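You operate a simulated robot arm through the tools that you are given. There is no shell and no other tool. Be economical: measure what you need, move in short steps, check, and stop when the job is done.

You are at the controls of a simulated robot arm. One attempt, no reset.

Task
Drain the rest of the middle radiator through its nut into the tray.
Fine: valves stay shut. Slide tray under, open key, slacken nut right down; tighten and shut once it stops. Spill none.
Where things are to end (x, y in the base frame): middle tray within 60 mm of [620, -270].

Only the result counts: the job must be done as asked and must still hold three seconds after the hand-in. Knocking over, shifting, dropping, spilling or breaking anything else fails it.

Robot
A 7-joint arm with a two-finger parallel gripper, hanging from a carriage that runs on a rail from [-2223, -1] to [57, 0] (x, y) and turns from -352 to 336 degrees about z. Base frame: it is fixed where the carriage stands at the start and does not move with it; the origin is on the floor, on the carriage's upright axis, x ahead of it, y to its left, z up. Units: mm, degrees, N and s.
Its first joint turns from -166.0 to 166.0 degrees. Places, roughly: grey spanner [600, -300, 900]; grey valve cap [250, -3000, 1000]; grey valve cap (5x5x4 cm) [-300, 900, 900]; left blue lever [-1100, 900, 800]; left brass key [-400, 1000, 1100]; left brass knob [-300, 900, 900]; left white knob [-1200, 900, 900]; lone blue lever [-500, -3100, 800]; lone brass key [200, -3100, 1100]; lone brass knob [300, -3100, 900]; lone tray [-250, -3000, 500]; lone white knob [-600, -3100, 900]; middle blue lever [600, 500, 800]; middle brass key [600, -300, 1100]; middle brass knob [600, -300, 900]; middle white knob [600, 600, 900]. Payload 3.91 kg.
The tool frame sits at the grasp point between the pads (the TCP): z along the fingers, y along the line on which they close. The tips reach 30 mm beyond it. The gripper opens to 110 mm. The fingers are 20 mm wide and 10 mm thick; the gripper's body (48 by 112 mm) begins 55 mm behind the TCP.
Orientation is told as [roll, pitch, yaw] about the base's x, y, z axes, in that order, counted from this pose: with the fingers straight down and closing along the base's y, the tool's x points along the base's -x, its y along +y and its z along -z.

Tools
- The arm moves only by the tool play_rows. Its argument "plan" is one flat list of numbers, 7 for each row, row after row: the shift along the base's x, y, z in cm, then the turn, a rotation vector about the base's x, y, z in rad, then the opening, from 0 (shut) to 1 (fully open). In form: [dx, dy, dz, rx, ry, rz, claw, dx, dy, dz, rx, ry, rz, claw, ...]. A call has 1 to 8 rows; each row shifts and turns the commanded pose from where the row before left it. Rows are played at 5 a second. More than 50 mm and 8.6 degrees between two rows, or a gripper value outside its range, and nothing of the call is played. A pose out of reach is approached as far as the arm can. The call stops where the force on the tool passes 40 N (or 10 N more than at its start, if that is more) or the arm is blocked; 0.2 s more then pass. Each finger travels about 108 mm/s and halts on what it meets, pressing with about 25 N; the grip force reading is that of the motor and also rises with nothing between the fingers. The clock runs only during rows and for 0.2 s after the last one: add rows that do not move to give the fingers time. It gives the time, the measured TCP pose, the force on the tool (base axes), the opening and the grip force at its end, in the units of the frame above (readings bear some noise), with the torque about the TCP (base axes, N m) and any sound that the robot's microphone picked up.
- Cameras (640 x 400 px; columns grow to the right, rows downward): "scene" is now at [283.5, 14.2, 1689.9]; the picture's right is [0.17, -0.99, 0.00], its down [-0.63, -0.11, -0.77] and it looks along [0.76, 0.13, -0.64] (base axes); focal length 219 px, centre (320, 200). "wrist" rides on the gripper at [73, 17, -103] in the tool frame; the picture's right is [-0.23, 0.97, 0.00], its down [-0.76, -0.18, -0.62] and it looks along [-0.61, -0.14, 0.78] (tool axes); focal length 222 px, centre (320, 200). There is no depth. A picture from a camera that has moved, and an enlarged one, comes with that camera's place and axes in the base frame and with its lens.
- snapshot(camera): a new picture of that camera. The clock stands still meanwhile.
- raise_lower(by): slides the trunk up (or, below 0, down) by that many mm; the arm and the scene camera ride with it, the base frame stays. It gives what a move gives, with no picture.
- base_move(legs): drives the robot by 1 to 6 legs, each [ahead, left, turn to the left] in mm, mm and degrees, along the robot's own axes; the way and the turn of a leg run together, so that a leg with both is an arc; at most 1500 mm and 180 degrees a leg. The arm and the cameras ride along, it lands a little off, and it stops where it bumps. It keeps to its track: a leg is cut to what the track allows. It gives what a move gives.
- turn_head(pan, tilt): turns the head with the scene camera to pan (to the left, within 155 degrees either way) and tilt (down, from -29 to 69), counted from straight ahead of the robot. It gives what a move gives.
- zoom(camera, box): a new picture of the part [left, top, right, bottom] of that camera's present view, enlarged. The clock stands still meanwhile.
- job_done(): hands the job in; it is judged then, once.

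Go step by step. Nothing tells you exact positions but the pictures and the camera data: compare them with the known pose of the tool, close in by small moves and look again before you grip or let go. The budget is 120 turns and 90 pictures, counting those below and the enlarged ones. Unless the task says otherwise, let go and move clear before handing in, and close with one line.

The tools are called after "Request:" as a command line: name --argument value ..., lists and objects as JSON in quotes. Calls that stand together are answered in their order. play_rows: Moves the arm, as the interface text tells. Its arguments: {"type":"object","properties":{"plan":{"type":"array","items":{"type":"number"}}},"required":["plan"]} The other tools are called the same way: raise_lower (by) slides the trunk up or down; base_move (legs) drives the base; turn_head (pan, tilt) turns the head that bears the scene camera; snapshot (camera) takes a picture; zoom (camera, box) takes an enlarged picture of a part of a camera's view; job_done () hands the job in.

At the start:

```text
time_s: 0.0
eef_pos: [652.3, 7.9, 1494.7]
tool_rot: [0.0, 0.1, 0.0]
force: [0.0, -0.1, -0.3]
torque: [-0.03, 0.0, 0.01]
gripper_width: 109.9
finger_force: 0.1
trunk travel left (down, up): [-358.0, 222.0]
robot x, y, heading: [-0.5, -0.6, 0.1]
head pan, tilt: [9.8, 39.5]
```

scene: 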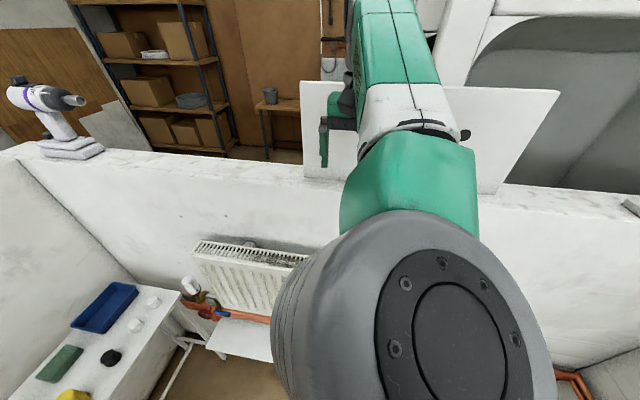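
wrist: 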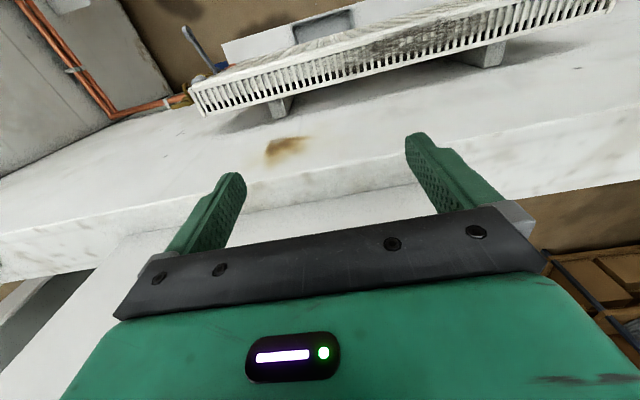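

The arm blocks the view of the middle radiator's right end. I'll turn the head towards it to look at the nut, key and tray.

Request:
turn_head --pan -30 --tilt 50

Request:
snapshot --camera "scene"

```text
time_s: 1.1
eef_pos: [651.5, 7.7, 1494.3]
tool_rot: [0.0, 0.1, -0.1]
force: [0.6, -0.3, -1.4]
torque: [0.0, -0.02, 0.0]
gripper_width: 110.0
finger_force: 0.1
trunk travel left (down, up): [-358.0, 222.0]
robot x, y, heading: [0.0, 1.6, 0.2]
head pan, tilt: [-30.0, 50.0]
```

```text
87 pictures are left
camera scene: at [266.1, -38.7, 1675.0], right [-0.5, -0.87, 0.0], down [-0.66, 0.38, -0.64], along [0.56, -0.32, -0.77], focal length 219 px, centre (320, 200)
```

scene: 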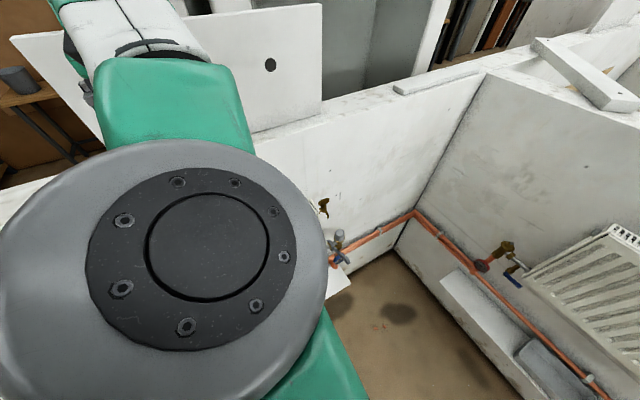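

I see brass key and fittings at right of the arm. I'll zoom there.

Request:
zoom --camera "scene" --box '[280, 180, 400, 310]'

Request:
zoom --camera "scene" --box '[400, 200, 640, 400]'

```text
3.08 times, centred on (340, 245) of scene
camera zoom: at [266.1, -38.7, 1675.0], right [-0.5, -0.87, 0.0], down [-0.66, 0.38, -0.64], along [0.56, -0.32, -0.77], focal length 675 px, centre (258, 62)
```

zoom: 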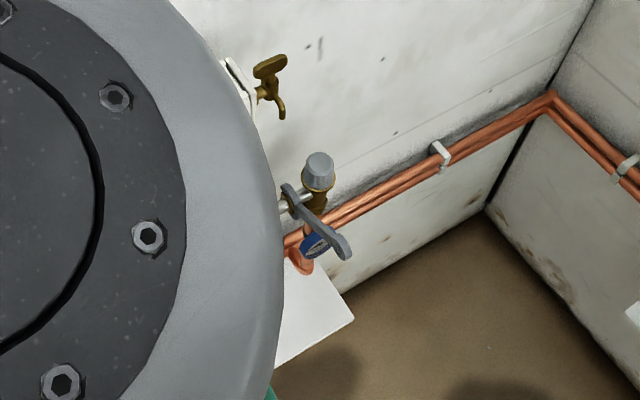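

```text
2.00 times, centred on (520, 300) of scene
camera zoom: at [266.1, -38.7, 1675.0], right [-0.5, -0.87, 0.0], down [-0.66, 0.38, -0.64], along [0.56, -0.32, -0.77], focal length 439 px, centre (-80, 0)
```

zoom: 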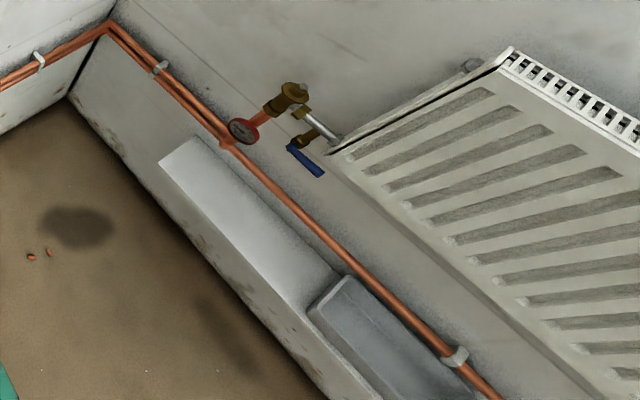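

The spanner already sits on the nut; the tray isn't visible. I'll back off along the rail to see the whole radiator.

Request:
base_move --legs '[[-500, 0, 0]]'

Request:
turn_head --pan -25 --tilt 38

Request:
snapshot --camera "scene"

Request:
snapshot --camera "wrist"

```text
time_s: 4.0
eef_pos: [148.7, 6.2, 1494.3]
tool_rot: [0.0, 0.0, -0.1]
force: [0.0, 1.3, -0.2]
torque: [0.02, -0.02, -0.02]
gripper_width: 110.2
finger_force: 0.0
trunk travel left (down, up): [-358.0, 222.0]
robot x, y, heading: [-503.0, -1.8, 0.1]
head pan, tilt: [-30.0, 50.0]
```

```text
time_s: 4.8
eef_pos: [149.3, 6.7, 1495.7]
tool_rot: [0.0, 0.0, 0.0]
force: [0.4, -1.3, 0.6]
torque: [-0.04, 0.03, 0.01]
gripper_width: 109.9
finger_force: 0.1
trunk travel left (down, up): [-358.0, 222.0]
robot x, y, heading: [-502.1, -2.1, -0.2]
head pan, tilt: [-25.0, 38.0]
```

```text
84 pictures are left
camera scene: at [-225.6, -37.1, 1692.1], right [-0.42, -0.91, 0.0], down [-0.56, 0.26, -0.79], along [0.71, -0.33, -0.62], focal length 219 px, centre (320, 200)
```

scene: 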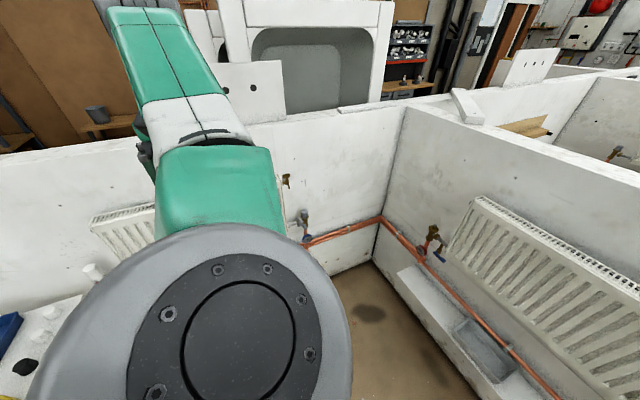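

```text
83 pictures are left
camera wrist: at [77.5, 22.5, 1598.4], right [0.23, 0.97, 0.0], down [0.76, -0.18, 0.62], along [0.61, -0.14, -0.78], focal length 222 px, centre (320, 200)
```

wrist: 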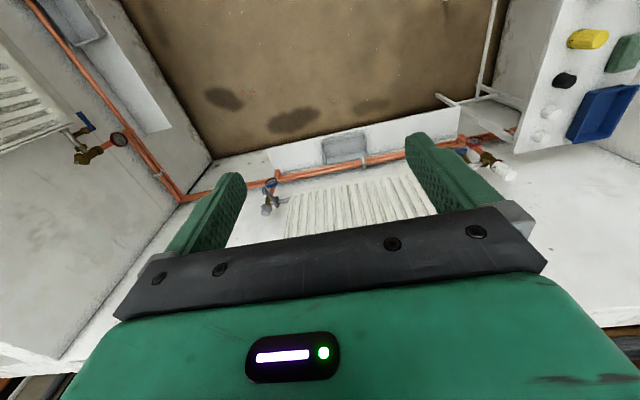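

The tray sits on the shelf under the radiator near [615, 37, 500]. I'll look closer at the tray and valve end.

Request:
zoom --camera "wrist" --box '[240, 100, 420, 212]'

Request:
zoom --camera "scene" --box '[260, 160, 380, 260]'

```text
3.56 times, centred on (330, 156) of wrist
camera zoom: at [77.5, 22.5, 1598.4], right [0.23, 0.97, 0.0], down [0.76, -0.18, 0.62], along [0.61, -0.14, -0.78], focal length 790 px, centre (284, 356)
```

zoom: 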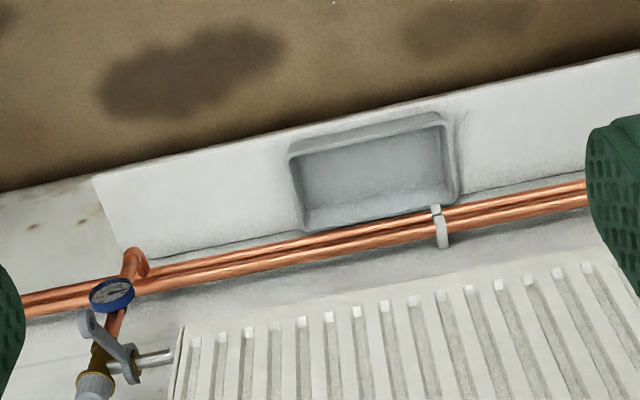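

```text
4.00 times, centred on (320, 210) of scene
camera zoom: at [-225.6, -37.1, 1692.1], right [-0.42, -0.91, 0.0], down [-0.56, 0.26, -0.79], along [0.71, -0.33, -0.62], focal length 877 px, centre (320, 160)
```

zoom: 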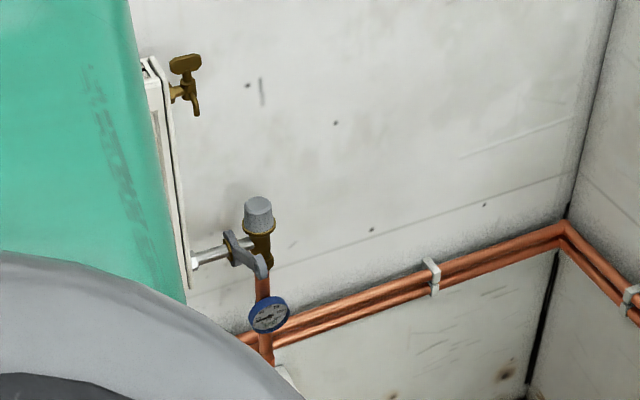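

I'll lower the trunk while backed off, then check the arm's reach.

Request:
raise_lower --by -350

Request:
turn_head --pan -20 --tilt 30

Request:
snapshot --camera "scene"

Request:
snapshot --camera "wrist"

```text
time_s: 8.2
eef_pos: [149.4, 6.8, 1144.1]
tool_rot: [0.0, 0.0, -0.1]
force: [0.6, -0.1, -0.4]
torque: [0.01, 0.02, 0.02]
gripper_width: 110.1
finger_force: 0.0
trunk travel left (down, up): [-8.0, 572.0]
robot x, y, heading: [-503.4, -2.5, 0.3]
head pan, tilt: [-25.0, 38.0]
```

```text
time_s: 8.9
eef_pos: [148.6, 6.7, 1144.3]
tool_rot: [0.0, 0.0, -0.1]
force: [-1.7, 0.0, -0.2]
torque: [0.06, -0.02, 0.0]
gripper_width: 109.8
finger_force: 0.0
trunk travel left (down, up): [-8.0, 572.0]
robot x, y, heading: [-502.4, -1.6, 0.3]
head pan, tilt: [-20.0, 30.0]
```

```text
80 pictures are left
camera scene: at [-218.8, -31.6, 1354.5], right [-0.34, -0.94, 0.0], down [-0.47, 0.17, -0.87], along [0.81, -0.3, -0.5], focal length 219 px, centre (320, 200)
```

scene: 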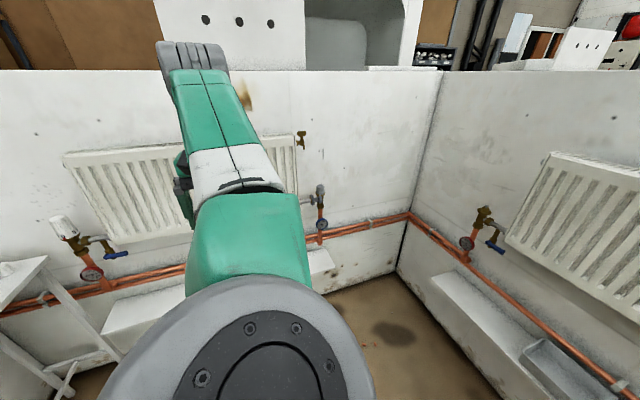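

```text
79 pictures are left
camera wrist: at [77.5, 22.5, 1248.5], right [0.23, 0.97, 0.0], down [0.76, -0.18, 0.62], along [0.61, -0.14, -0.78], focal length 222 px, centre (320, 200)
```

wrist: 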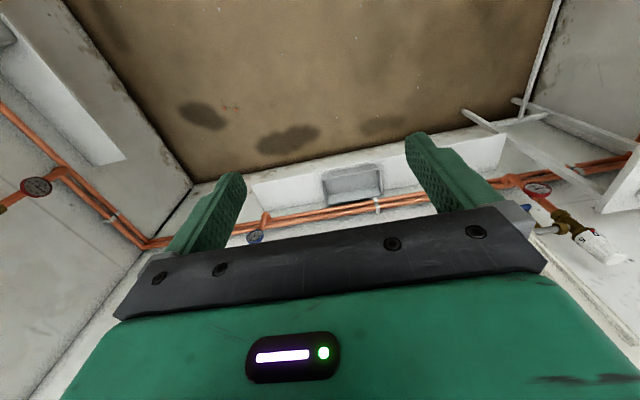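

Tray ≈[630,38,460], key ≈[680,-270,1110], nut ≈[615,-310,850]. Now tilt the gripper forward and begin lowering.

Request:
play_rows --plan '[0, 0, -4, 0, -0.1, 0, 1, 0, 0, -4, 0, -0.1, 0, 1, 0, 0, -4, 0, -0.1, 0, 1, 0, 0, -4, 0, -0.1, 0, 1, 0, 0, -4, 0, -0.1, 0, 1, 0, 0, -4, 0, -0.1, 0, 1, 0, 0, -4, 0, 0, 0, 1, 0, 0, -4, 0, 0, 0, 1]'

Request:
play_rows --plan '[0, 0, -4, 0, 0, 0, 1, 0, 0, -4, 0, 0, 0, 1, 0, 0, -4, 0, 0, 0, 1, 0, 0, -4, 0, 0, 0, 1, 0, 0, -4, 0, 0, 0, 1, 0, 0, -4, 0, 0, 0, 1, 0, 0, -4, 0, 0, 0, 1, 0, 0, -4, 0, 0, 0, 1]'

Request:
snapshot --camera "wrist"

Request:
snapshot --camera "scene"

```text
time_s: 10.7
eef_pos: [148.4, 7.0, 824.3]
tool_rot: [0.1, -34.4, -0.1]
force: [-0.1, 0.0, 0.4]
torque: [-0.01, 0.01, 0.0]
gripper_width: 109.8
finger_force: 0.1
trunk travel left (down, up): [-8.0, 572.0]
robot x, y, heading: [-500.7, 0.2, 0.2]
head pan, tilt: [-20.0, 30.0]
```

```text
time_s: 12.5
eef_pos: [148.9, 6.5, 505.7]
tool_rot: [0.1, -34.4, -0.1]
force: [0.3, 0.9, 0.0]
torque: [0.02, -0.02, 0.01]
gripper_width: 110.0
finger_force: 0.1
trunk travel left (down, up): [-8.0, 572.0]
robot x, y, heading: [-504.9, 2.6, -0.1]
head pan, tilt: [-20.0, 30.0]
```

```text
78 pictures are left
camera wrist: at [31.9, 21.6, 549.1], right [0.19, 0.97, 0.13], down [0.28, -0.18, 0.94], along [0.94, -0.14, -0.3], focal length 222 px, centre (320, 200)
```

wrist: 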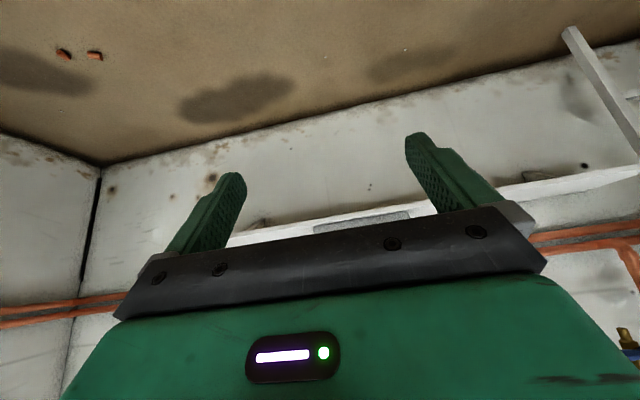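

```text
77 pictures are left
camera scene: at [-218.6, -31.5, 1354.6], right [-0.34, -0.94, 0.0], down [-0.47, 0.17, -0.87], along [0.81, -0.3, -0.5], focal length 219 px, centre (320, 200)
```

scene: 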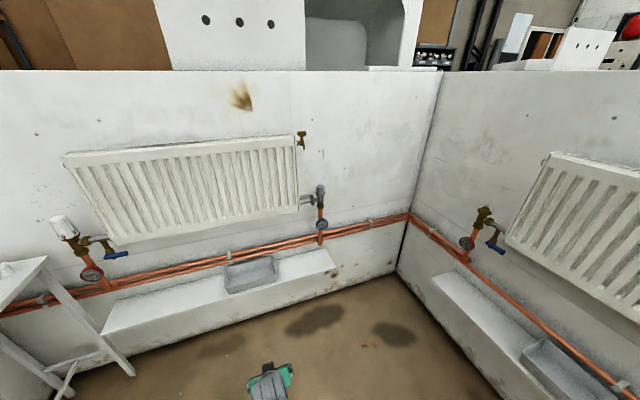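

Reach is fine down to this height, and the whole radiator is now visible. Zooming in for measurements.

Request:
zoom --camera "scene" --box '[200, 170, 360, 300]'

Request:
zoom --camera "scene" --box '[280, 120, 350, 250]'

```text
3.08 times, centred on (280, 235) of scene
camera zoom: at [-218.6, -31.5, 1354.6], right [-0.34, -0.94, 0.0], down [-0.47, 0.17, -0.87], along [0.81, -0.3, -0.5], focal length 675 px, centre (443, 92)
```

zoom: 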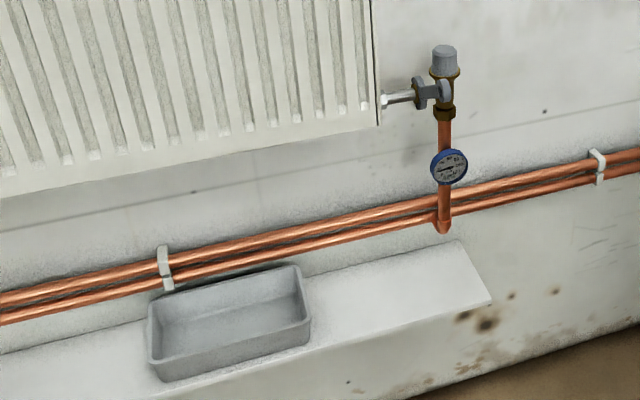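

```text
3.08 times, centred on (315, 185) of scene
camera zoom: at [-218.6, -31.5, 1354.6], right [-0.34, -0.94, 0.0], down [-0.47, 0.17, -0.87], along [0.81, -0.3, -0.5], focal length 675 px, centre (335, 246)
```

zoom: 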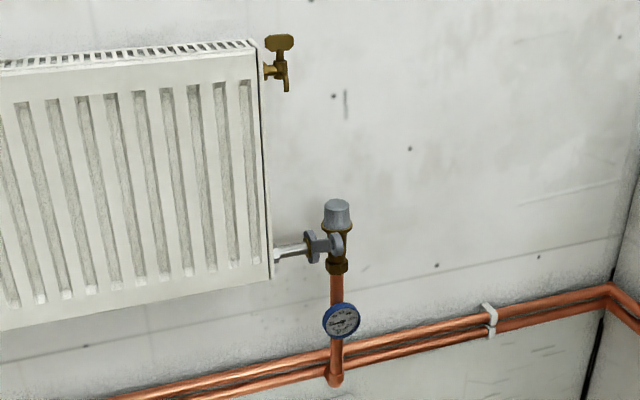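

Tray estimate: x 583–720, y −97…155, rim z ≈465. I'll aim to grip its left (+y) end wall. First raise and shift, then drive forward part of the way.

Request:
play_rows --plan '[0, 4.5, 4, 0, 0, 0, 1, 0, 4.5, 4, 0, 0, 0, 1, 0, 4.5, 2, 0, 0, 0, 1, 0, 1.5, 0, 0, -0.05, 0, 1]'

Request:
base_move --legs '[[330, 0, 0]]'

Request:
snapshot --camera "wrist"

Request:
snapshot --camera "scene"

```text
refused: row 1 steps farther than a row can; nothing moved
```

```text
time_s: 14.7
eef_pos: [478.3, 5.8, 505.1]
tool_rot: [0.1, -34.4, -0.1]
force: [-0.1, -1.3, 0.5]
torque: [-0.01, 0.04, 0.01]
gripper_width: 110.1
finger_force: 0.0
trunk travel left (down, up): [-8.0, 572.0]
robot x, y, heading: [-175.4, -3.0, 0.1]
head pan, tilt: [-20.0, 30.0]
```

```text
74 pictures are left
camera wrist: at [360.9, 21.2, 549.4], right [0.19, 0.97, 0.13], down [0.28, -0.18, 0.94], along [0.94, -0.14, -0.3], focal length 222 px, centre (320, 200)
```

wrist: 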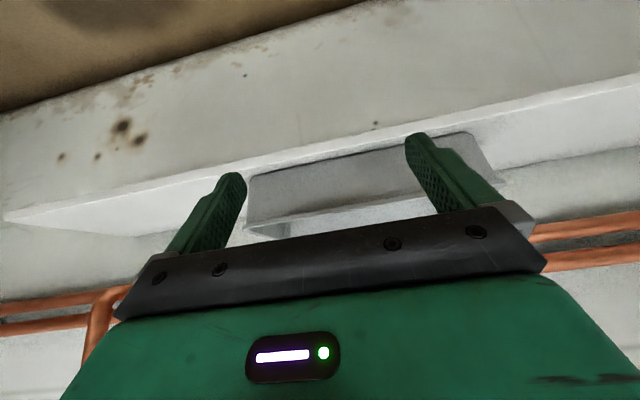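

```text
73 pictures are left
camera scene: at [110.3, -31.6, 1354.6], right [-0.34, -0.94, 0.0], down [-0.47, 0.17, -0.87], along [0.81, -0.3, -0.5], focal length 219 px, centre (320, 200)
```

scene: 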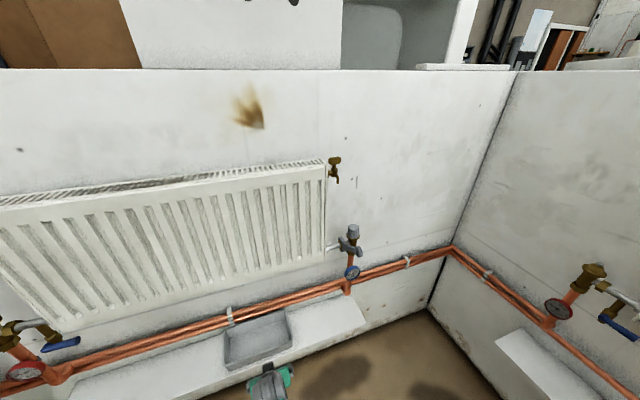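

Zooming for triangulation of tray, nut and key.

Request:
zoom --camera "scene" --box '[200, 280, 360, 380]'

Request:
zoom --camera "scene" --box '[290, 140, 400, 300]'

```text
4.00 times, centred on (280, 330) of scene
camera zoom: at [110.3, -31.6, 1354.6], right [-0.34, -0.94, 0.0], down [-0.47, 0.17, -0.87], along [0.81, -0.3, -0.5], focal length 877 px, centre (480, -320)
```

zoom: 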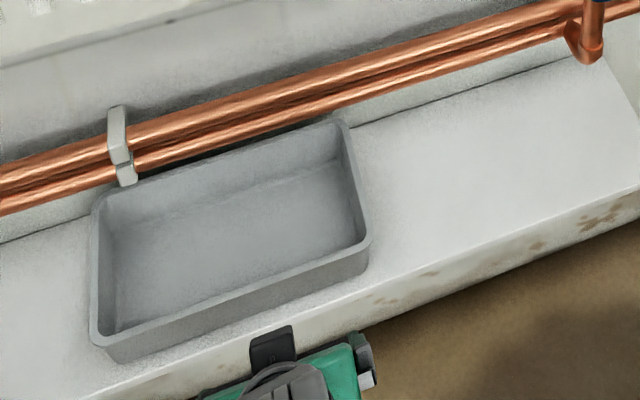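

```text
2.50 times, centred on (345, 220) of scene
camera zoom: at [110.3, -31.6, 1354.6], right [-0.34, -0.94, 0.0], down [-0.47, 0.17, -0.87], along [0.81, -0.3, -0.5], focal length 548 px, centre (258, 150)
```

zoom: 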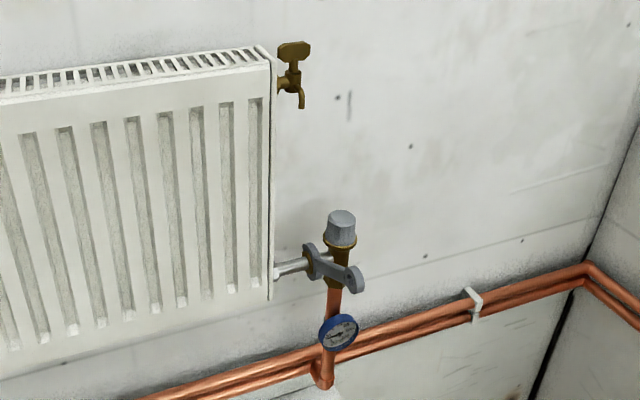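

Tray centre ≈[640, 31], rim z 466–500. Moving to above its left end wall.

Request:
play_rows --plan '[0, 3, 3.5, 0, 0, 0, 1, 0, 3, 3.5, 0, 0, 0, 1, 0, 4.5, 0, 0, 0, 0, 1, 0, 4.4, 0, 0, 0, 0, 1, 4, 0, 0, 0, 0, 0, 1, 4, 0, 0, 0, 0, 0, 1, 4, 0, 0, 0, 0, 0, 1]'

Request:
snapshot --camera "wrist"

Request:
snapshot --camera "scene"

```text
time_s: 16.2
eef_pos: [550.9, 152.4, 593.0]
tool_rot: [0.2, -34.4, -0.2]
force: [-0.4, 0.5, 1.1]
torque: [0.02, 0.02, -0.05]
gripper_width: 110.0
finger_force: 0.0
out of reach, approached as far as the arm can: row 6, 7
trunk travel left (down, up): [-8.0, 572.0]
robot x, y, heading: [-173.2, -0.2, -0.2]
head pan, tilt: [-20.0, 30.0]
```

```text
70 pictures are left
camera wrist: at [432.8, 166.7, 638.5], right [0.19, 0.97, 0.13], down [0.27, -0.18, 0.94], along [0.94, -0.14, -0.3], focal length 222 px, centre (320, 200)
```

wrist: 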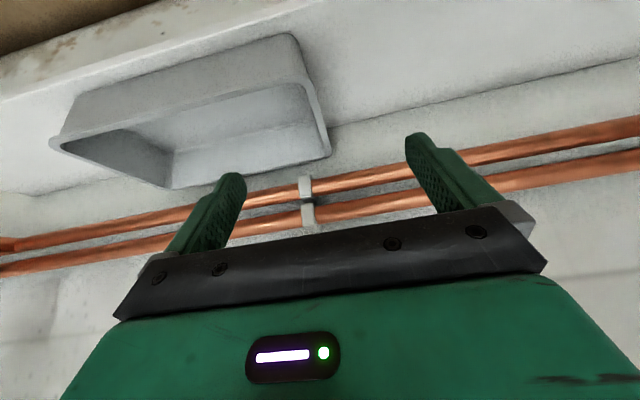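

```text
69 pictures are left
camera scene: at [111.0, -31.0, 1354.8], right [-0.34, -0.94, 0.0], down [-0.47, 0.17, -0.87], along [0.81, -0.3, -0.5], focal length 219 px, centre (320, 200)
```

scene: 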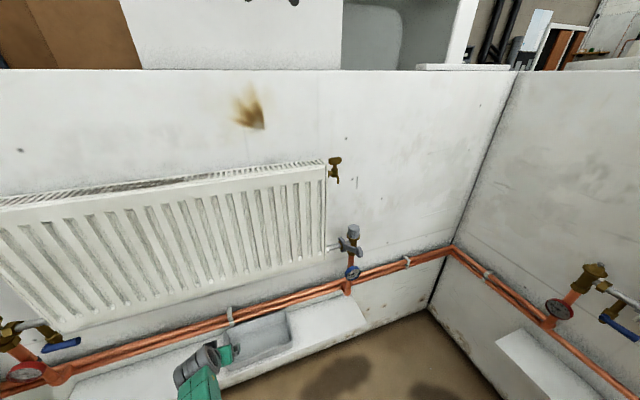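

Left end wall at y≈150, rim z≈492. Drive forward 80 mm, then descend straddling the wall.

Request:
base_move --legs '[[75, 0, 0]]'

Request:
play_rows --plan '[0, 0, -4, 0, 0, 0, 1, 0, 0, -3, 0, 0, 0, 1]'

Request:
snapshot --camera "wrist"

Request:
zoom --camera "scene" --box '[160, 280, 340, 400]'

```text
time_s: 17.3
eef_pos: [623.6, 150.8, 593.7]
tool_rot: [0.1, -34.3, -0.2]
force: [0.9, -0.5, 0.1]
torque: [0.02, 0.04, -0.03]
gripper_width: 110.0
finger_force: 0.0
trunk travel left (down, up): [-8.0, 572.0]
robot x, y, heading: [-99.5, 2.6, -0.1]
head pan, tilt: [-20.0, 30.0]
```

```text
time_s: 17.9
eef_pos: [595.6, 142.5, 543.9]
tool_rot: [0.1, -34.4, -0.2]
force: [0.3, 0.5, 0.4]
torque: [0.01, 0.02, 0.01]
gripper_width: 110.2
finger_force: 0.0
out of reach, approached as far as the arm can: row 1, 2
trunk travel left (down, up): [-8.0, 572.0]
robot x, y, heading: [-101.9, 0.7, 0.0]
head pan, tilt: [-20.0, 30.0]
```

```text
68 pictures are left
camera wrist: at [477.1, 157.7, 589.5], right [0.19, 0.97, 0.13], down [0.28, -0.18, 0.94], along [0.94, -0.14, -0.3], focal length 222 px, centre (320, 200)
```

wrist: 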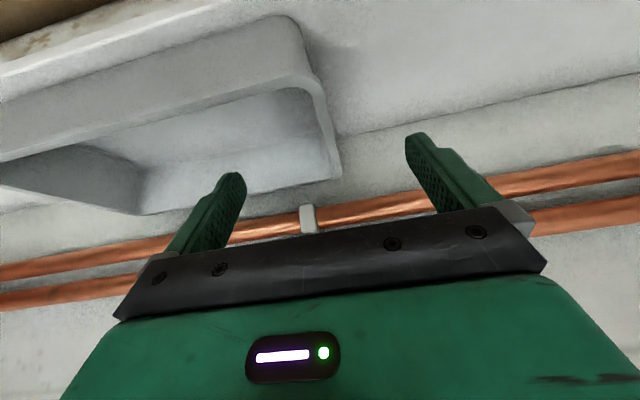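

```text
3.33 times, centred on (250, 340) of scene
camera zoom: at [184.3, -31.3, 1354.6], right [-0.34, -0.94, 0.0], down [-0.47, 0.17, -0.87], along [0.81, -0.3, -0.5], focal length 731 px, centre (553, -267)
```

zoom: 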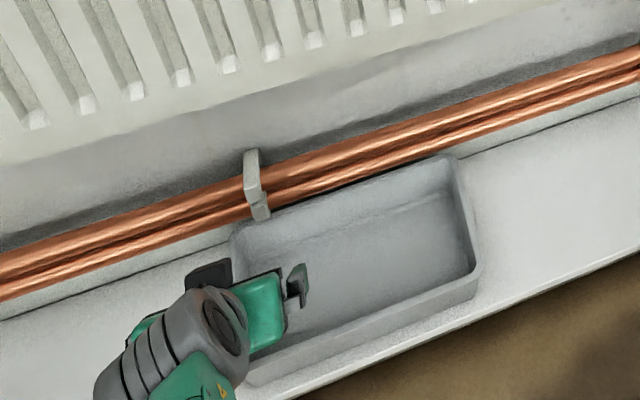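

Reach shrinks as it lowers, so drive in a little more, then descend.

Request:
base_move --legs '[[75, 0, 0]]'

Request:
play_rows --plan '[-3, 0.4, -2, 0, 0, 0, 1, 0, 0.4, -2.2, 0, 0, 0, 1]'

Request:
snapshot --camera "wrist"

Request:
zoom --camera "scene" --box '[160, 280, 340, 400]'

```text
time_s: 18.9
eef_pos: [662.3, 142.5, 539.2]
tool_rot: [0.0, -33.9, 0.0]
force: [-7.2, 5.2, -22.0]
torque: [-1.25, 0.46, 0.51]
gripper_width: 110.0
finger_force: 0.1
trunk travel left (down, up): [-8.0, 572.0]
robot x, y, heading: [-24.2, 0.8, -0.0]
head pan, tilt: [-20.0, 30.0]
```

```text
time_s: 19.5
eef_pos: [637.8, 146.5, 501.2]
tool_rot: [0.0, -34.3, 0.0]
force: [0.1, 0.1, -0.3]
torque: [0.03, 0.01, 0.02]
gripper_width: 110.0
finger_force: 0.0
out of reach, approached as far as the arm can: row 1, 2
trunk travel left (down, up): [-8.0, 572.0]
robot x, y, heading: [-25.6, 1.3, 0.0]
head pan, tilt: [-20.0, 30.0]
```

```text
66 pictures are left
camera wrist: at [520.6, 161.8, 546.8], right [0.19, 0.97, 0.13], down [0.28, -0.18, 0.94], along [0.94, -0.14, -0.31], focal length 222 px, centre (320, 200)
```

wrist: 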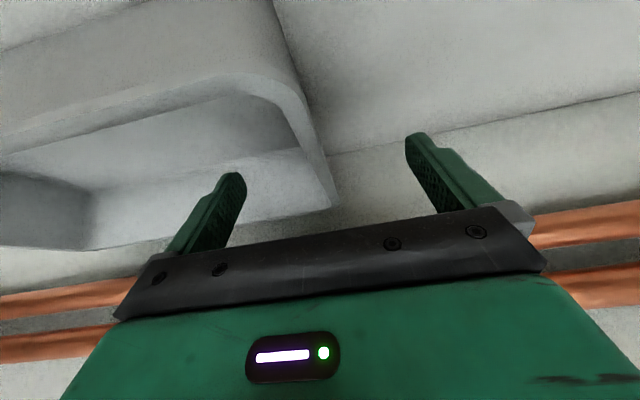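

```text
3.33 times, centred on (250, 340) of scene
camera zoom: at [259.4, -31.6, 1354.7], right [-0.34, -0.94, 0.0], down [-0.47, 0.17, -0.87], along [0.81, -0.3, -0.5], focal length 731 px, centre (553, -267)
```

zoom: 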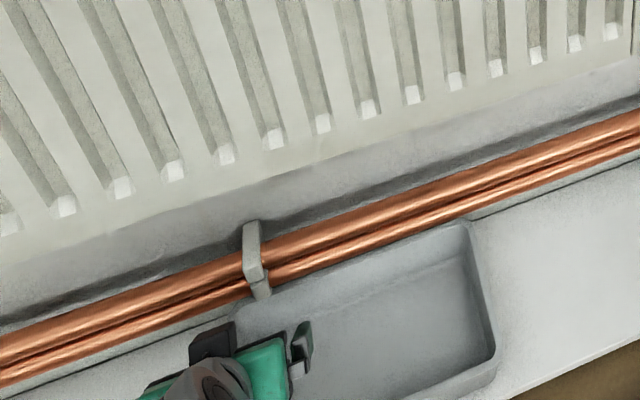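

The wall is between the fingers. There was a brief contact while driving (cleared now). I'll go down a bit more and close.

Request:
play_rows --plan '[-1.5, 0.2, -1.5, 0, 0, 0, 1, 0, 0, 0, 0, 0, 0, 0.5, 0, 0, 0, 0, 0, 0, 0, 0, 0, 0, 0, 0, 0, 0, 0, 0, 0, 0, 0, 0, 0]'

Request:
snapshot --camera "wrist"

```text
time_s: 20.7
eef_pos: [622.5, 148.1, 485.8]
tool_rot: [0.0, -34.1, 0.0]
force: [-3.1, 0.4, 3.4]
torque: [-1.09, 0.08, -0.48]
gripper_width: 5.1
finger_force: 25.0
trunk travel left (down, up): [-8.0, 572.0]
robot x, y, heading: [-28.1, -0.5, -0.1]
head pan, tilt: [-20.0, 30.0]
```

```text
64 pictures are left
camera wrist: at [505.8, 164.3, 531.1], right [0.19, 0.97, 0.13], down [0.28, -0.18, 0.94], along [0.94, -0.14, -0.31], focal length 222 px, centre (320, 200)
```

wrist: 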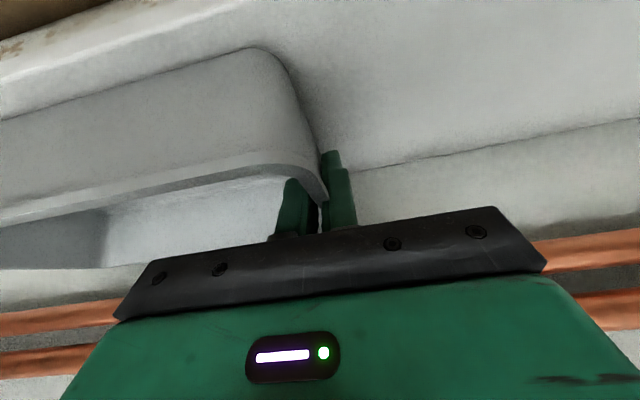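

Wall gripped (5 mm). Drag the tray along −y.

Request:
play_rows --plan '[0, -2, 0, 0, 0, 0, 0, 0, -3, 0, 0, 0, 0, 0, 0, -3, 0, 0, 0, 0, 0, 0, -3, 0, 0, 0, 0, 0, 0, -3, 0, 0, 0, 0, 0]'

Request:
snapshot --camera "scene"

```text
time_s: 21.9
eef_pos: [638.5, 10.0, 476.3]
tool_rot: [0.0, -34.2, 0.0]
force: [-1.9, 2.0, 20.2]
torque: [-1.34, -0.16, -0.28]
gripper_width: 5.0
finger_force: 24.9
out of reach, approached as far as the arm can: row 1, 2, 3, 5
trunk travel left (down, up): [-8.0, 572.0]
robot x, y, heading: [-30.1, -1.2, 0.1]
head pan, tilt: [-20.0, 30.0]
```

```text
63 pictures are left
camera scene: at [260.4, -30.9, 1354.9], right [-0.34, -0.94, 0.0], down [-0.47, 0.17, -0.87], along [0.81, -0.3, -0.5], focal length 219 px, centre (320, 200)
```

scene: 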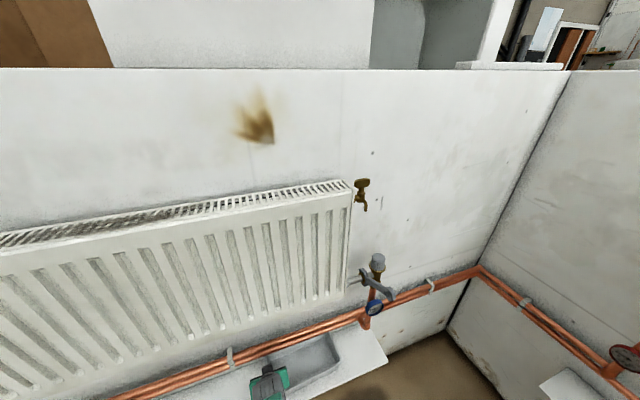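

Tray moved ~138 mm. Pressing down slightly; correct up a bit and continue.

Request:
play_rows --plan '[-0.6, 0, 0.7, 0, 0, 0, 0, -0.6, -2, 0, 0, 0, 0, 0, 0, -3, 0, 0, 0, 0, 0, 0, -3, 0, 0, 0, 0, 0]'

Request:
snapshot --camera "wrist"

```text
time_s: 22.9
eef_pos: [633.8, -68.2, 474.5]
tool_rot: [0.0, -34.3, 0.0]
force: [-2.5, 2.8, 21.4]
torque: [-1.35, -0.61, -0.19]
gripper_width: 5.0
finger_force: 24.4
out of reach, approached as far as the arm can: row 1, 2
trunk travel left (down, up): [-8.0, 572.0]
robot x, y, heading: [-27.0, -0.0, -0.2]
head pan, tilt: [-20.0, 30.0]
```

```text
62 pictures are left
camera wrist: at [517.0, -53.2, 519.5], right [0.19, 0.97, 0.13], down [0.28, -0.18, 0.94], along [0.94, -0.14, -0.31], focal length 222 px, centre (320, 200)
```

wrist: 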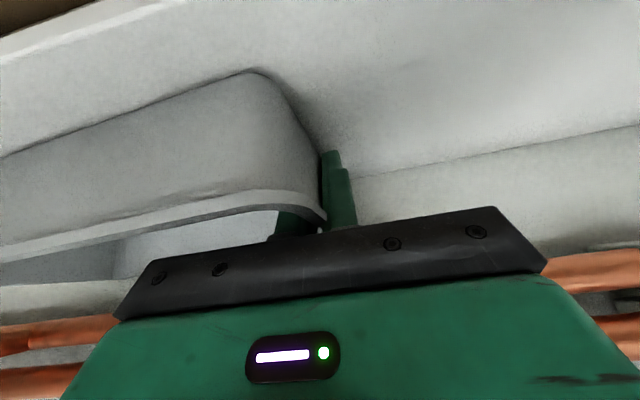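

Continuing the last ~89 mm.

Request:
play_rows --plan '[-0.4, -2, 0.5, 0, 0, 0, 0, -0.4, -2.4, 0.3, 0, 0, 0, 0, 0, -2.4, 0, 0, 0, 0, 0, 0, -2.2, 0, 0, 0, 0, 0]'

Request:
snapshot --camera "scene"

```text
time_s: 23.9
eef_pos: [622.3, -156.2, 482.7]
tool_rot: [0.1, -34.1, 0.0]
force: [-0.8, -0.8, 2.0]
torque: [-0.89, 0.28, -0.08]
gripper_width: 3.5
finger_force: 24.7
out of reach, approached as far as the arm can: row 4
trunk travel left (down, up): [-8.0, 572.0]
robot x, y, heading: [-26.1, -3.1, 0.1]
head pan, tilt: [-20.0, 30.0]
```

```text
61 pictures are left
camera scene: at [259.5, -31.6, 1354.7], right [-0.34, -0.94, 0.0], down [-0.47, 0.17, -0.87], along [0.81, -0.3, -0.5], focal length 219 px, centre (320, 200)
```

scene: 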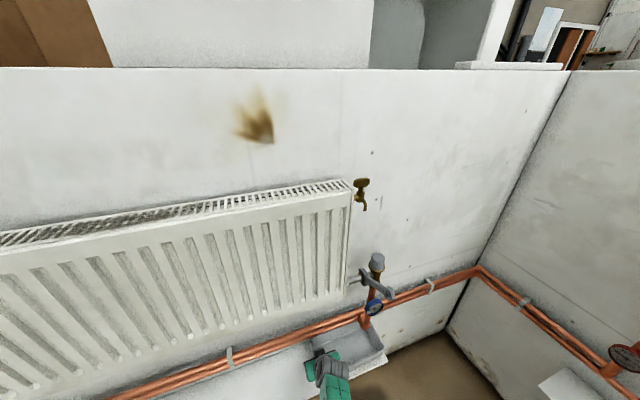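

Tray is under the valve. Open, lift out, back away, and look.

Request:
play_rows --plan '[0, 0, 0, 0, 0, 0, 0.3, 0, 0, 0, 0, 0, 0, 0.3, -0.5, 0, 4, 0, 0, 0, 0.3, -1, 0, 4, 0, 0, 0, 0.3, -4, 0, 2, 0, 0, 0, 0.3, -4.5, 0, 0, 0, 0, 0, 0.3, -4.5, 0, 0, 0, 0, 0, 0.3]'

Request:
base_move --legs '[[-300, 0, 0]]'

Request:
snapshot --camera "scene"

Request:
zoom --camera "scene" --box '[240, 170, 400, 300]'

```text
time_s: 25.5
eef_pos: [472.7, -156.5, 581.9]
tool_rot: [0.0, -34.0, -0.1]
force: [-0.7, 0.0, -0.4]
torque: [0.0, -0.06, 0.0]
gripper_width: 33.1
finger_force: 0.1
trunk travel left (down, up): [-8.0, 572.0]
robot x, y, heading: [-25.8, 0.0, -0.3]
head pan, tilt: [-20.0, 30.0]
```

```text
time_s: 27.6
eef_pos: [176.6, -156.5, 582.6]
tool_rot: [0.0, -34.1, 0.0]
force: [-0.3, 0.0, 0.1]
torque: [0.01, -0.02, 0.0]
gripper_width: 32.8
finger_force: 0.0
trunk travel left (down, up): [-8.0, 572.0]
robot x, y, heading: [-324.4, 1.9, 0.3]
head pan, tilt: [-20.0, 30.0]
```

```text
60 pictures are left
camera scene: at [-39.4, -31.5, 1354.4], right [-0.34, -0.94, 0.0], down [-0.47, 0.17, -0.87], along [0.81, -0.3, -0.5], focal length 219 px, centre (320, 200)
```

scene: 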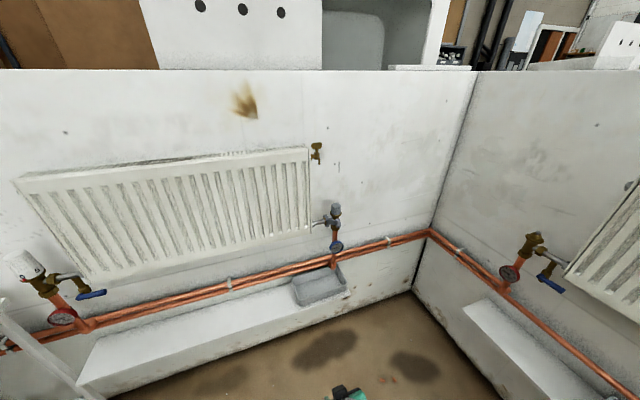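

```text
3.08 times, centred on (320, 235) of scene
camera zoom: at [-39.4, -31.5, 1354.4], right [-0.34, -0.94, 0.0], down [-0.47, 0.17, -0.87], along [0.81, -0.3, -0.5], focal length 675 px, centre (320, 92)
```

zoom: 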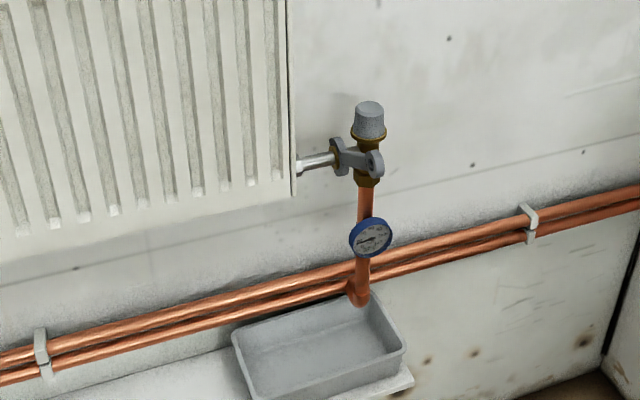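

Tray centre now ≈[634, −283], well within tolerance. Next the key: raise the trunk and bring the gripper near it, fingers down.

Request:
raise_lower --by 350

Request:
play_rows --plan '[1, -2, 4, 0, 0.1, 0, 0.5, 1, -2, 4, 0, 0.1, 0, 0.5, 1, -2, 4, 0, 0.1, 0, 0.5, 1, -2, 4, 0, 0.1, 0, 0.5, 1, -2, 4, 0, 0.1, 0, 0.5, 1, -2, 4, 0, 0.1, 0, 0.5, 1, 0, 4, 0, 0, 0, 0.5]'

Request:
base_move --legs '[[250, 0, 0]]'

Request:
snapshot --camera "wrist"

Request:
snapshot --camera "scene"

```text
time_s: 31.0
eef_pos: [178.5, -156.2, 932.5]
tool_rot: [0.1, -34.2, 0.0]
force: [-1.0, 0.3, -0.6]
torque: [0.02, -0.03, 0.0]
gripper_width: 33.0
finger_force: 0.1
trunk travel left (down, up): [-358.0, 222.0]
robot x, y, heading: [-321.6, -0.2, 0.2]
head pan, tilt: [-20.0, 30.0]
```

```text
time_s: 32.6
eef_pos: [247.6, -276.9, 1211.2]
tool_rot: [0.2, 0.3, 0.0]
force: [0.4, -0.4, -0.5]
torque: [0.0, -0.02, 0.02]
gripper_width: 54.6
finger_force: 0.1
trunk travel left (down, up): [-358.0, 222.0]
robot x, y, heading: [-326.4, 0.8, 0.1]
head pan, tilt: [-20.0, 30.0]
```

```text
time_s: 34.4
eef_pos: [494.1, -276.8, 1211.1]
tool_rot: [-0.1, 0.4, 0.1]
force: [-0.3, -0.5, 0.3]
torque: [0.0, 0.02, 0.0]
gripper_width: 54.8
finger_force: 0.1
trunk travel left (down, up): [-358.0, 222.0]
robot x, y, heading: [-75.0, 1.6, 0.2]
head pan, tilt: [-20.0, 30.0]
```

```text
58 pictures are left
camera wrist: at [423.8, -261.4, 1315.6], right [0.23, 0.97, 0.0], down [0.76, -0.18, 0.62], along [0.6, -0.14, -0.79], focal length 222 px, centre (320, 200)
```

wrist: 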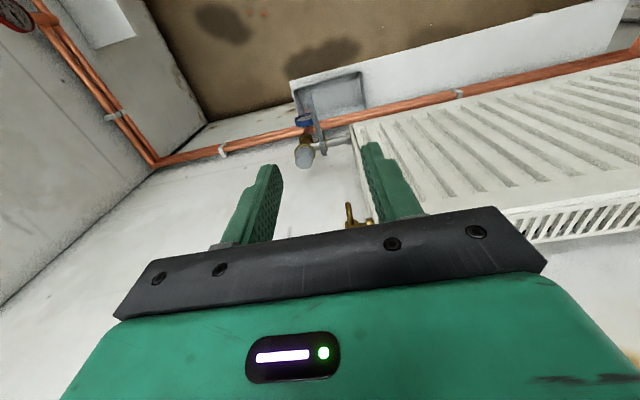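

```text
57 pictures are left
camera scene: at [208.2, -31.3, 1704.5], right [-0.34, -0.94, 0.0], down [-0.47, 0.17, -0.87], along [0.81, -0.3, -0.5], focal length 219 px, centre (320, 200)
```

scene: 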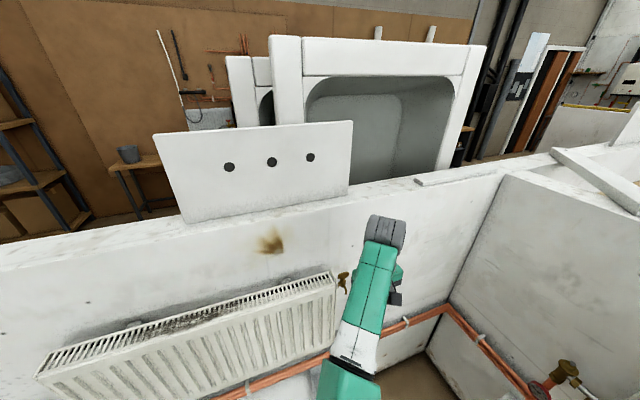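

Key ≈[615,−261,1120]. Zooming for its shape.

Request:
zoom --camera "scene" --box '[320, 260, 370, 300]'

Request:
zoom --camera "wrist" --box '[280, 80, 400, 240]'

```text
10.00 times, centred on (345, 280) of scene
camera zoom: at [208.2, -31.3, 1704.5], right [-0.34, -0.94, 0.0], down [-0.47, 0.17, -0.87], along [0.81, -0.3, -0.5], focal length 2193 px, centre (70, -600)
```

zoom: 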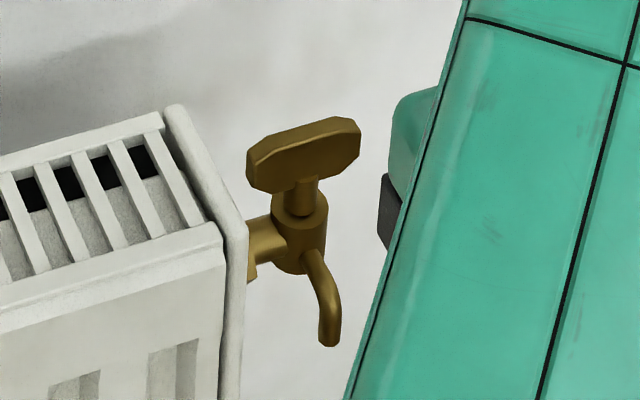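

```text
2.50 times, centred on (340, 160) of wrist
camera zoom: at [423.8, -261.4, 1315.6], right [0.23, 0.97, 0.0], down [0.76, -0.18, 0.62], along [0.6, -0.14, -0.79], focal length 555 px, centre (270, 300)
```

zoom: 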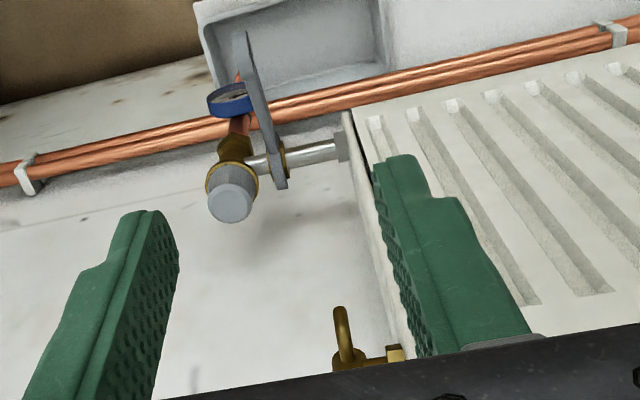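

Key plate centre ≈[632,−267,1151], its plate broad along y, turning about a vertical stem. I'll yaw the gripper −90° so the fingers close along x.

Request:
play_rows --plan '[0, 0, 2, 0, 0, -0.14, 0.5, 0, 0, 2, 0, 0, -0.14, 0.5, 0, 0, 0, 0, 0, -0.14, 0.5, 0, 0, 0, 0, 0, -0.14, 0.5, 0, 0, 0, 0, 0, -0.14, 0.5, 0, 0, 0, 0, 0, -0.14, 0.5, 0, 0, 0, 0, 0, -0.14, 0.5, 0, 0, 0, 0, 0, -0.14, 0.5]'

Request:
play_rows --plan '[2, 0, 0, 0, 0, -0.14, 0.5, 3, 0, 0, 0, 0, -0.14, 0.5, 3, 0.5, 0, 0, 0, -0.14, 0.5, 3, 0.5, 0, 0, 0, -0.03, 0.5]'

Request:
snapshot --camera "wrist"

Request:
snapshot --camera "scene"

```text
time_s: 36.2
eef_pos: [493.9, -276.9, 1250.7]
tool_rot: [0.0, 0.4, -64.4]
force: [0.3, 0.3, 0.3]
torque: [0.01, -0.01, 0.0]
gripper_width: 54.9
finger_force: 0.0
trunk travel left (down, up): [-358.0, 222.0]
robot x, y, heading: [-75.3, -0.3, 0.0]
head pan, tilt: [-20.0, 30.0]
```

```text
time_s: 37.2
eef_pos: [577.9, -247.5, 1260.6]
tool_rot: [-0.2, 0.3, -90.1]
force: [-0.3, 0.0, -0.7]
torque: [0.0, 0.02, 0.03]
gripper_width: 54.7
finger_force: 0.0
out of reach, approached as far as the arm can: row 4
trunk travel left (down, up): [-358.0, 222.0]
robot x, y, heading: [-78.2, -2.0, -0.1]
head pan, tilt: [-20.0, 30.0]
```

```text
54 pictures are left
camera wrist: at [597.0, -177.2, 1364.6], right [0.97, -0.23, 0.0], down [-0.18, -0.76, 0.62], along [-0.14, -0.6, -0.78], focal length 222 px, centre (320, 200)
```

wrist: 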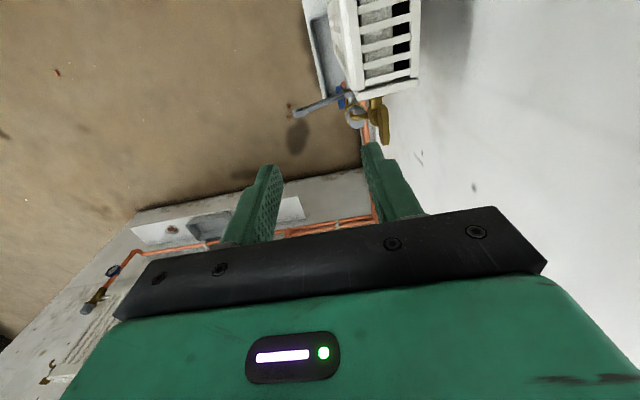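

```text
53 pictures are left
camera scene: at [208.3, -31.5, 1704.5], right [-0.34, -0.94, 0.0], down [-0.47, 0.17, -0.87], along [0.81, -0.3, -0.5], focal length 219 px, centre (320, 200)
```

scene: 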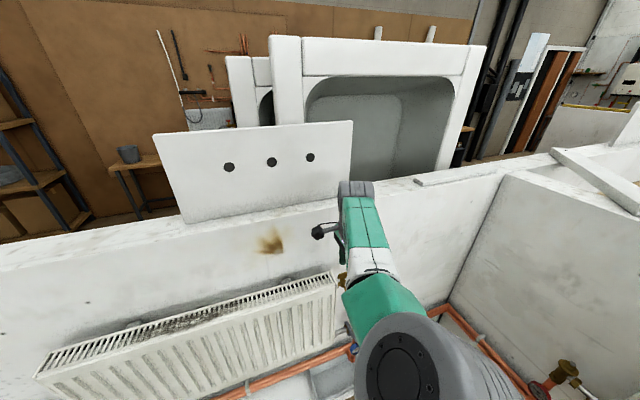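

Key confirmed at ≈[635,−262]. Drive the base forward ~57 mm to line up, then check from the wrist.

Request:
base_move --legs '[[57, 0, 0]]'

Request:
zoom --camera "wrist" --box '[240, 60, 440, 220]'

```text
time_s: 38.1
eef_pos: [635.9, -246.9, 1259.4]
tool_rot: [-0.2, 0.3, -90.0]
force: [0.4, 0.0, -0.3]
torque: [-0.02, 0.02, 0.04]
gripper_width: 54.9
finger_force: 0.1
trunk travel left (down, up): [-358.0, 222.0]
robot x, y, heading: [-19.0, 1.9, -0.1]
head pan, tilt: [-20.0, 30.0]
```

```text
2.50 times, centred on (340, 140) of wrist
camera zoom: at [653.1, -176.5, 1364.0], right [0.97, -0.23, 0.0], down [-0.18, -0.77, 0.62], along [-0.14, -0.6, -0.79], focal length 555 px, centre (270, 350)
```

zoom: 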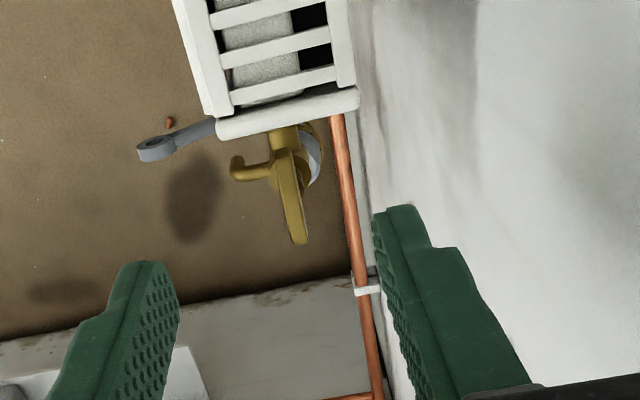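

Plate centre ≈[639,−264,1152]. Descend with the gripper half open, check before closing.

Request:
play_rows --plan '[0.2, -1.7, 0, 0, 0, 0, 0.5, 0, 0, -3, 0, 0, 0, 0.5, 0, 0, -3, 0, 0, 0, 0.5, 0, 0, -3.3, 0, 0, 0, 0.5]'

Request:
zoom --camera "wrist" --box '[220, 60, 440, 236]'

Request:
zoom --camera "scene" --box '[290, 240, 390, 320]'

```text
time_s: 39.1
eef_pos: [629.5, -260.8, 1166.2]
tool_rot: [0.0, 0.2, -89.9]
force: [0.9, -0.9, 0.2]
torque: [0.01, 0.04, -0.01]
gripper_width: 55.0
finger_force: 0.2
out of reach, approached as far as the arm can: row 1
trunk travel left (down, up): [-358.0, 222.0]
robot x, y, heading: [-17.0, 1.7, 0.2]
head pan, tilt: [-20.0, 30.0]
```

```text
2.27 times, centred on (330, 148) of wrist
camera zoom: at [648.1, -190.4, 1271.1], right [0.97, -0.23, 0.0], down [-0.18, -0.77, 0.62], along [-0.14, -0.6, -0.79], focal length 505 px, centre (297, 318)
```

zoom: 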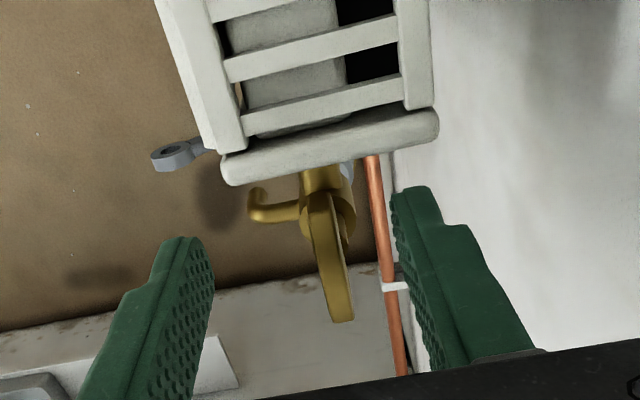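

```text
5.00 times, centred on (340, 280) of scene
camera zoom: at [264.7, -31.4, 1704.6], right [-0.34, -0.94, 0.0], down [-0.47, 0.17, -0.87], along [0.81, -0.3, -0.5], focal length 1096 px, centre (220, -200)
```

zoom: 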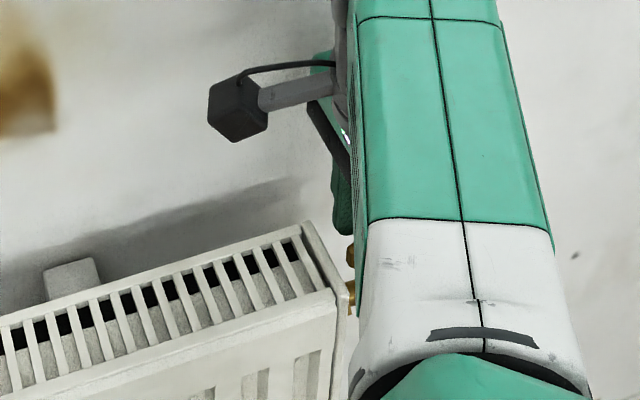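

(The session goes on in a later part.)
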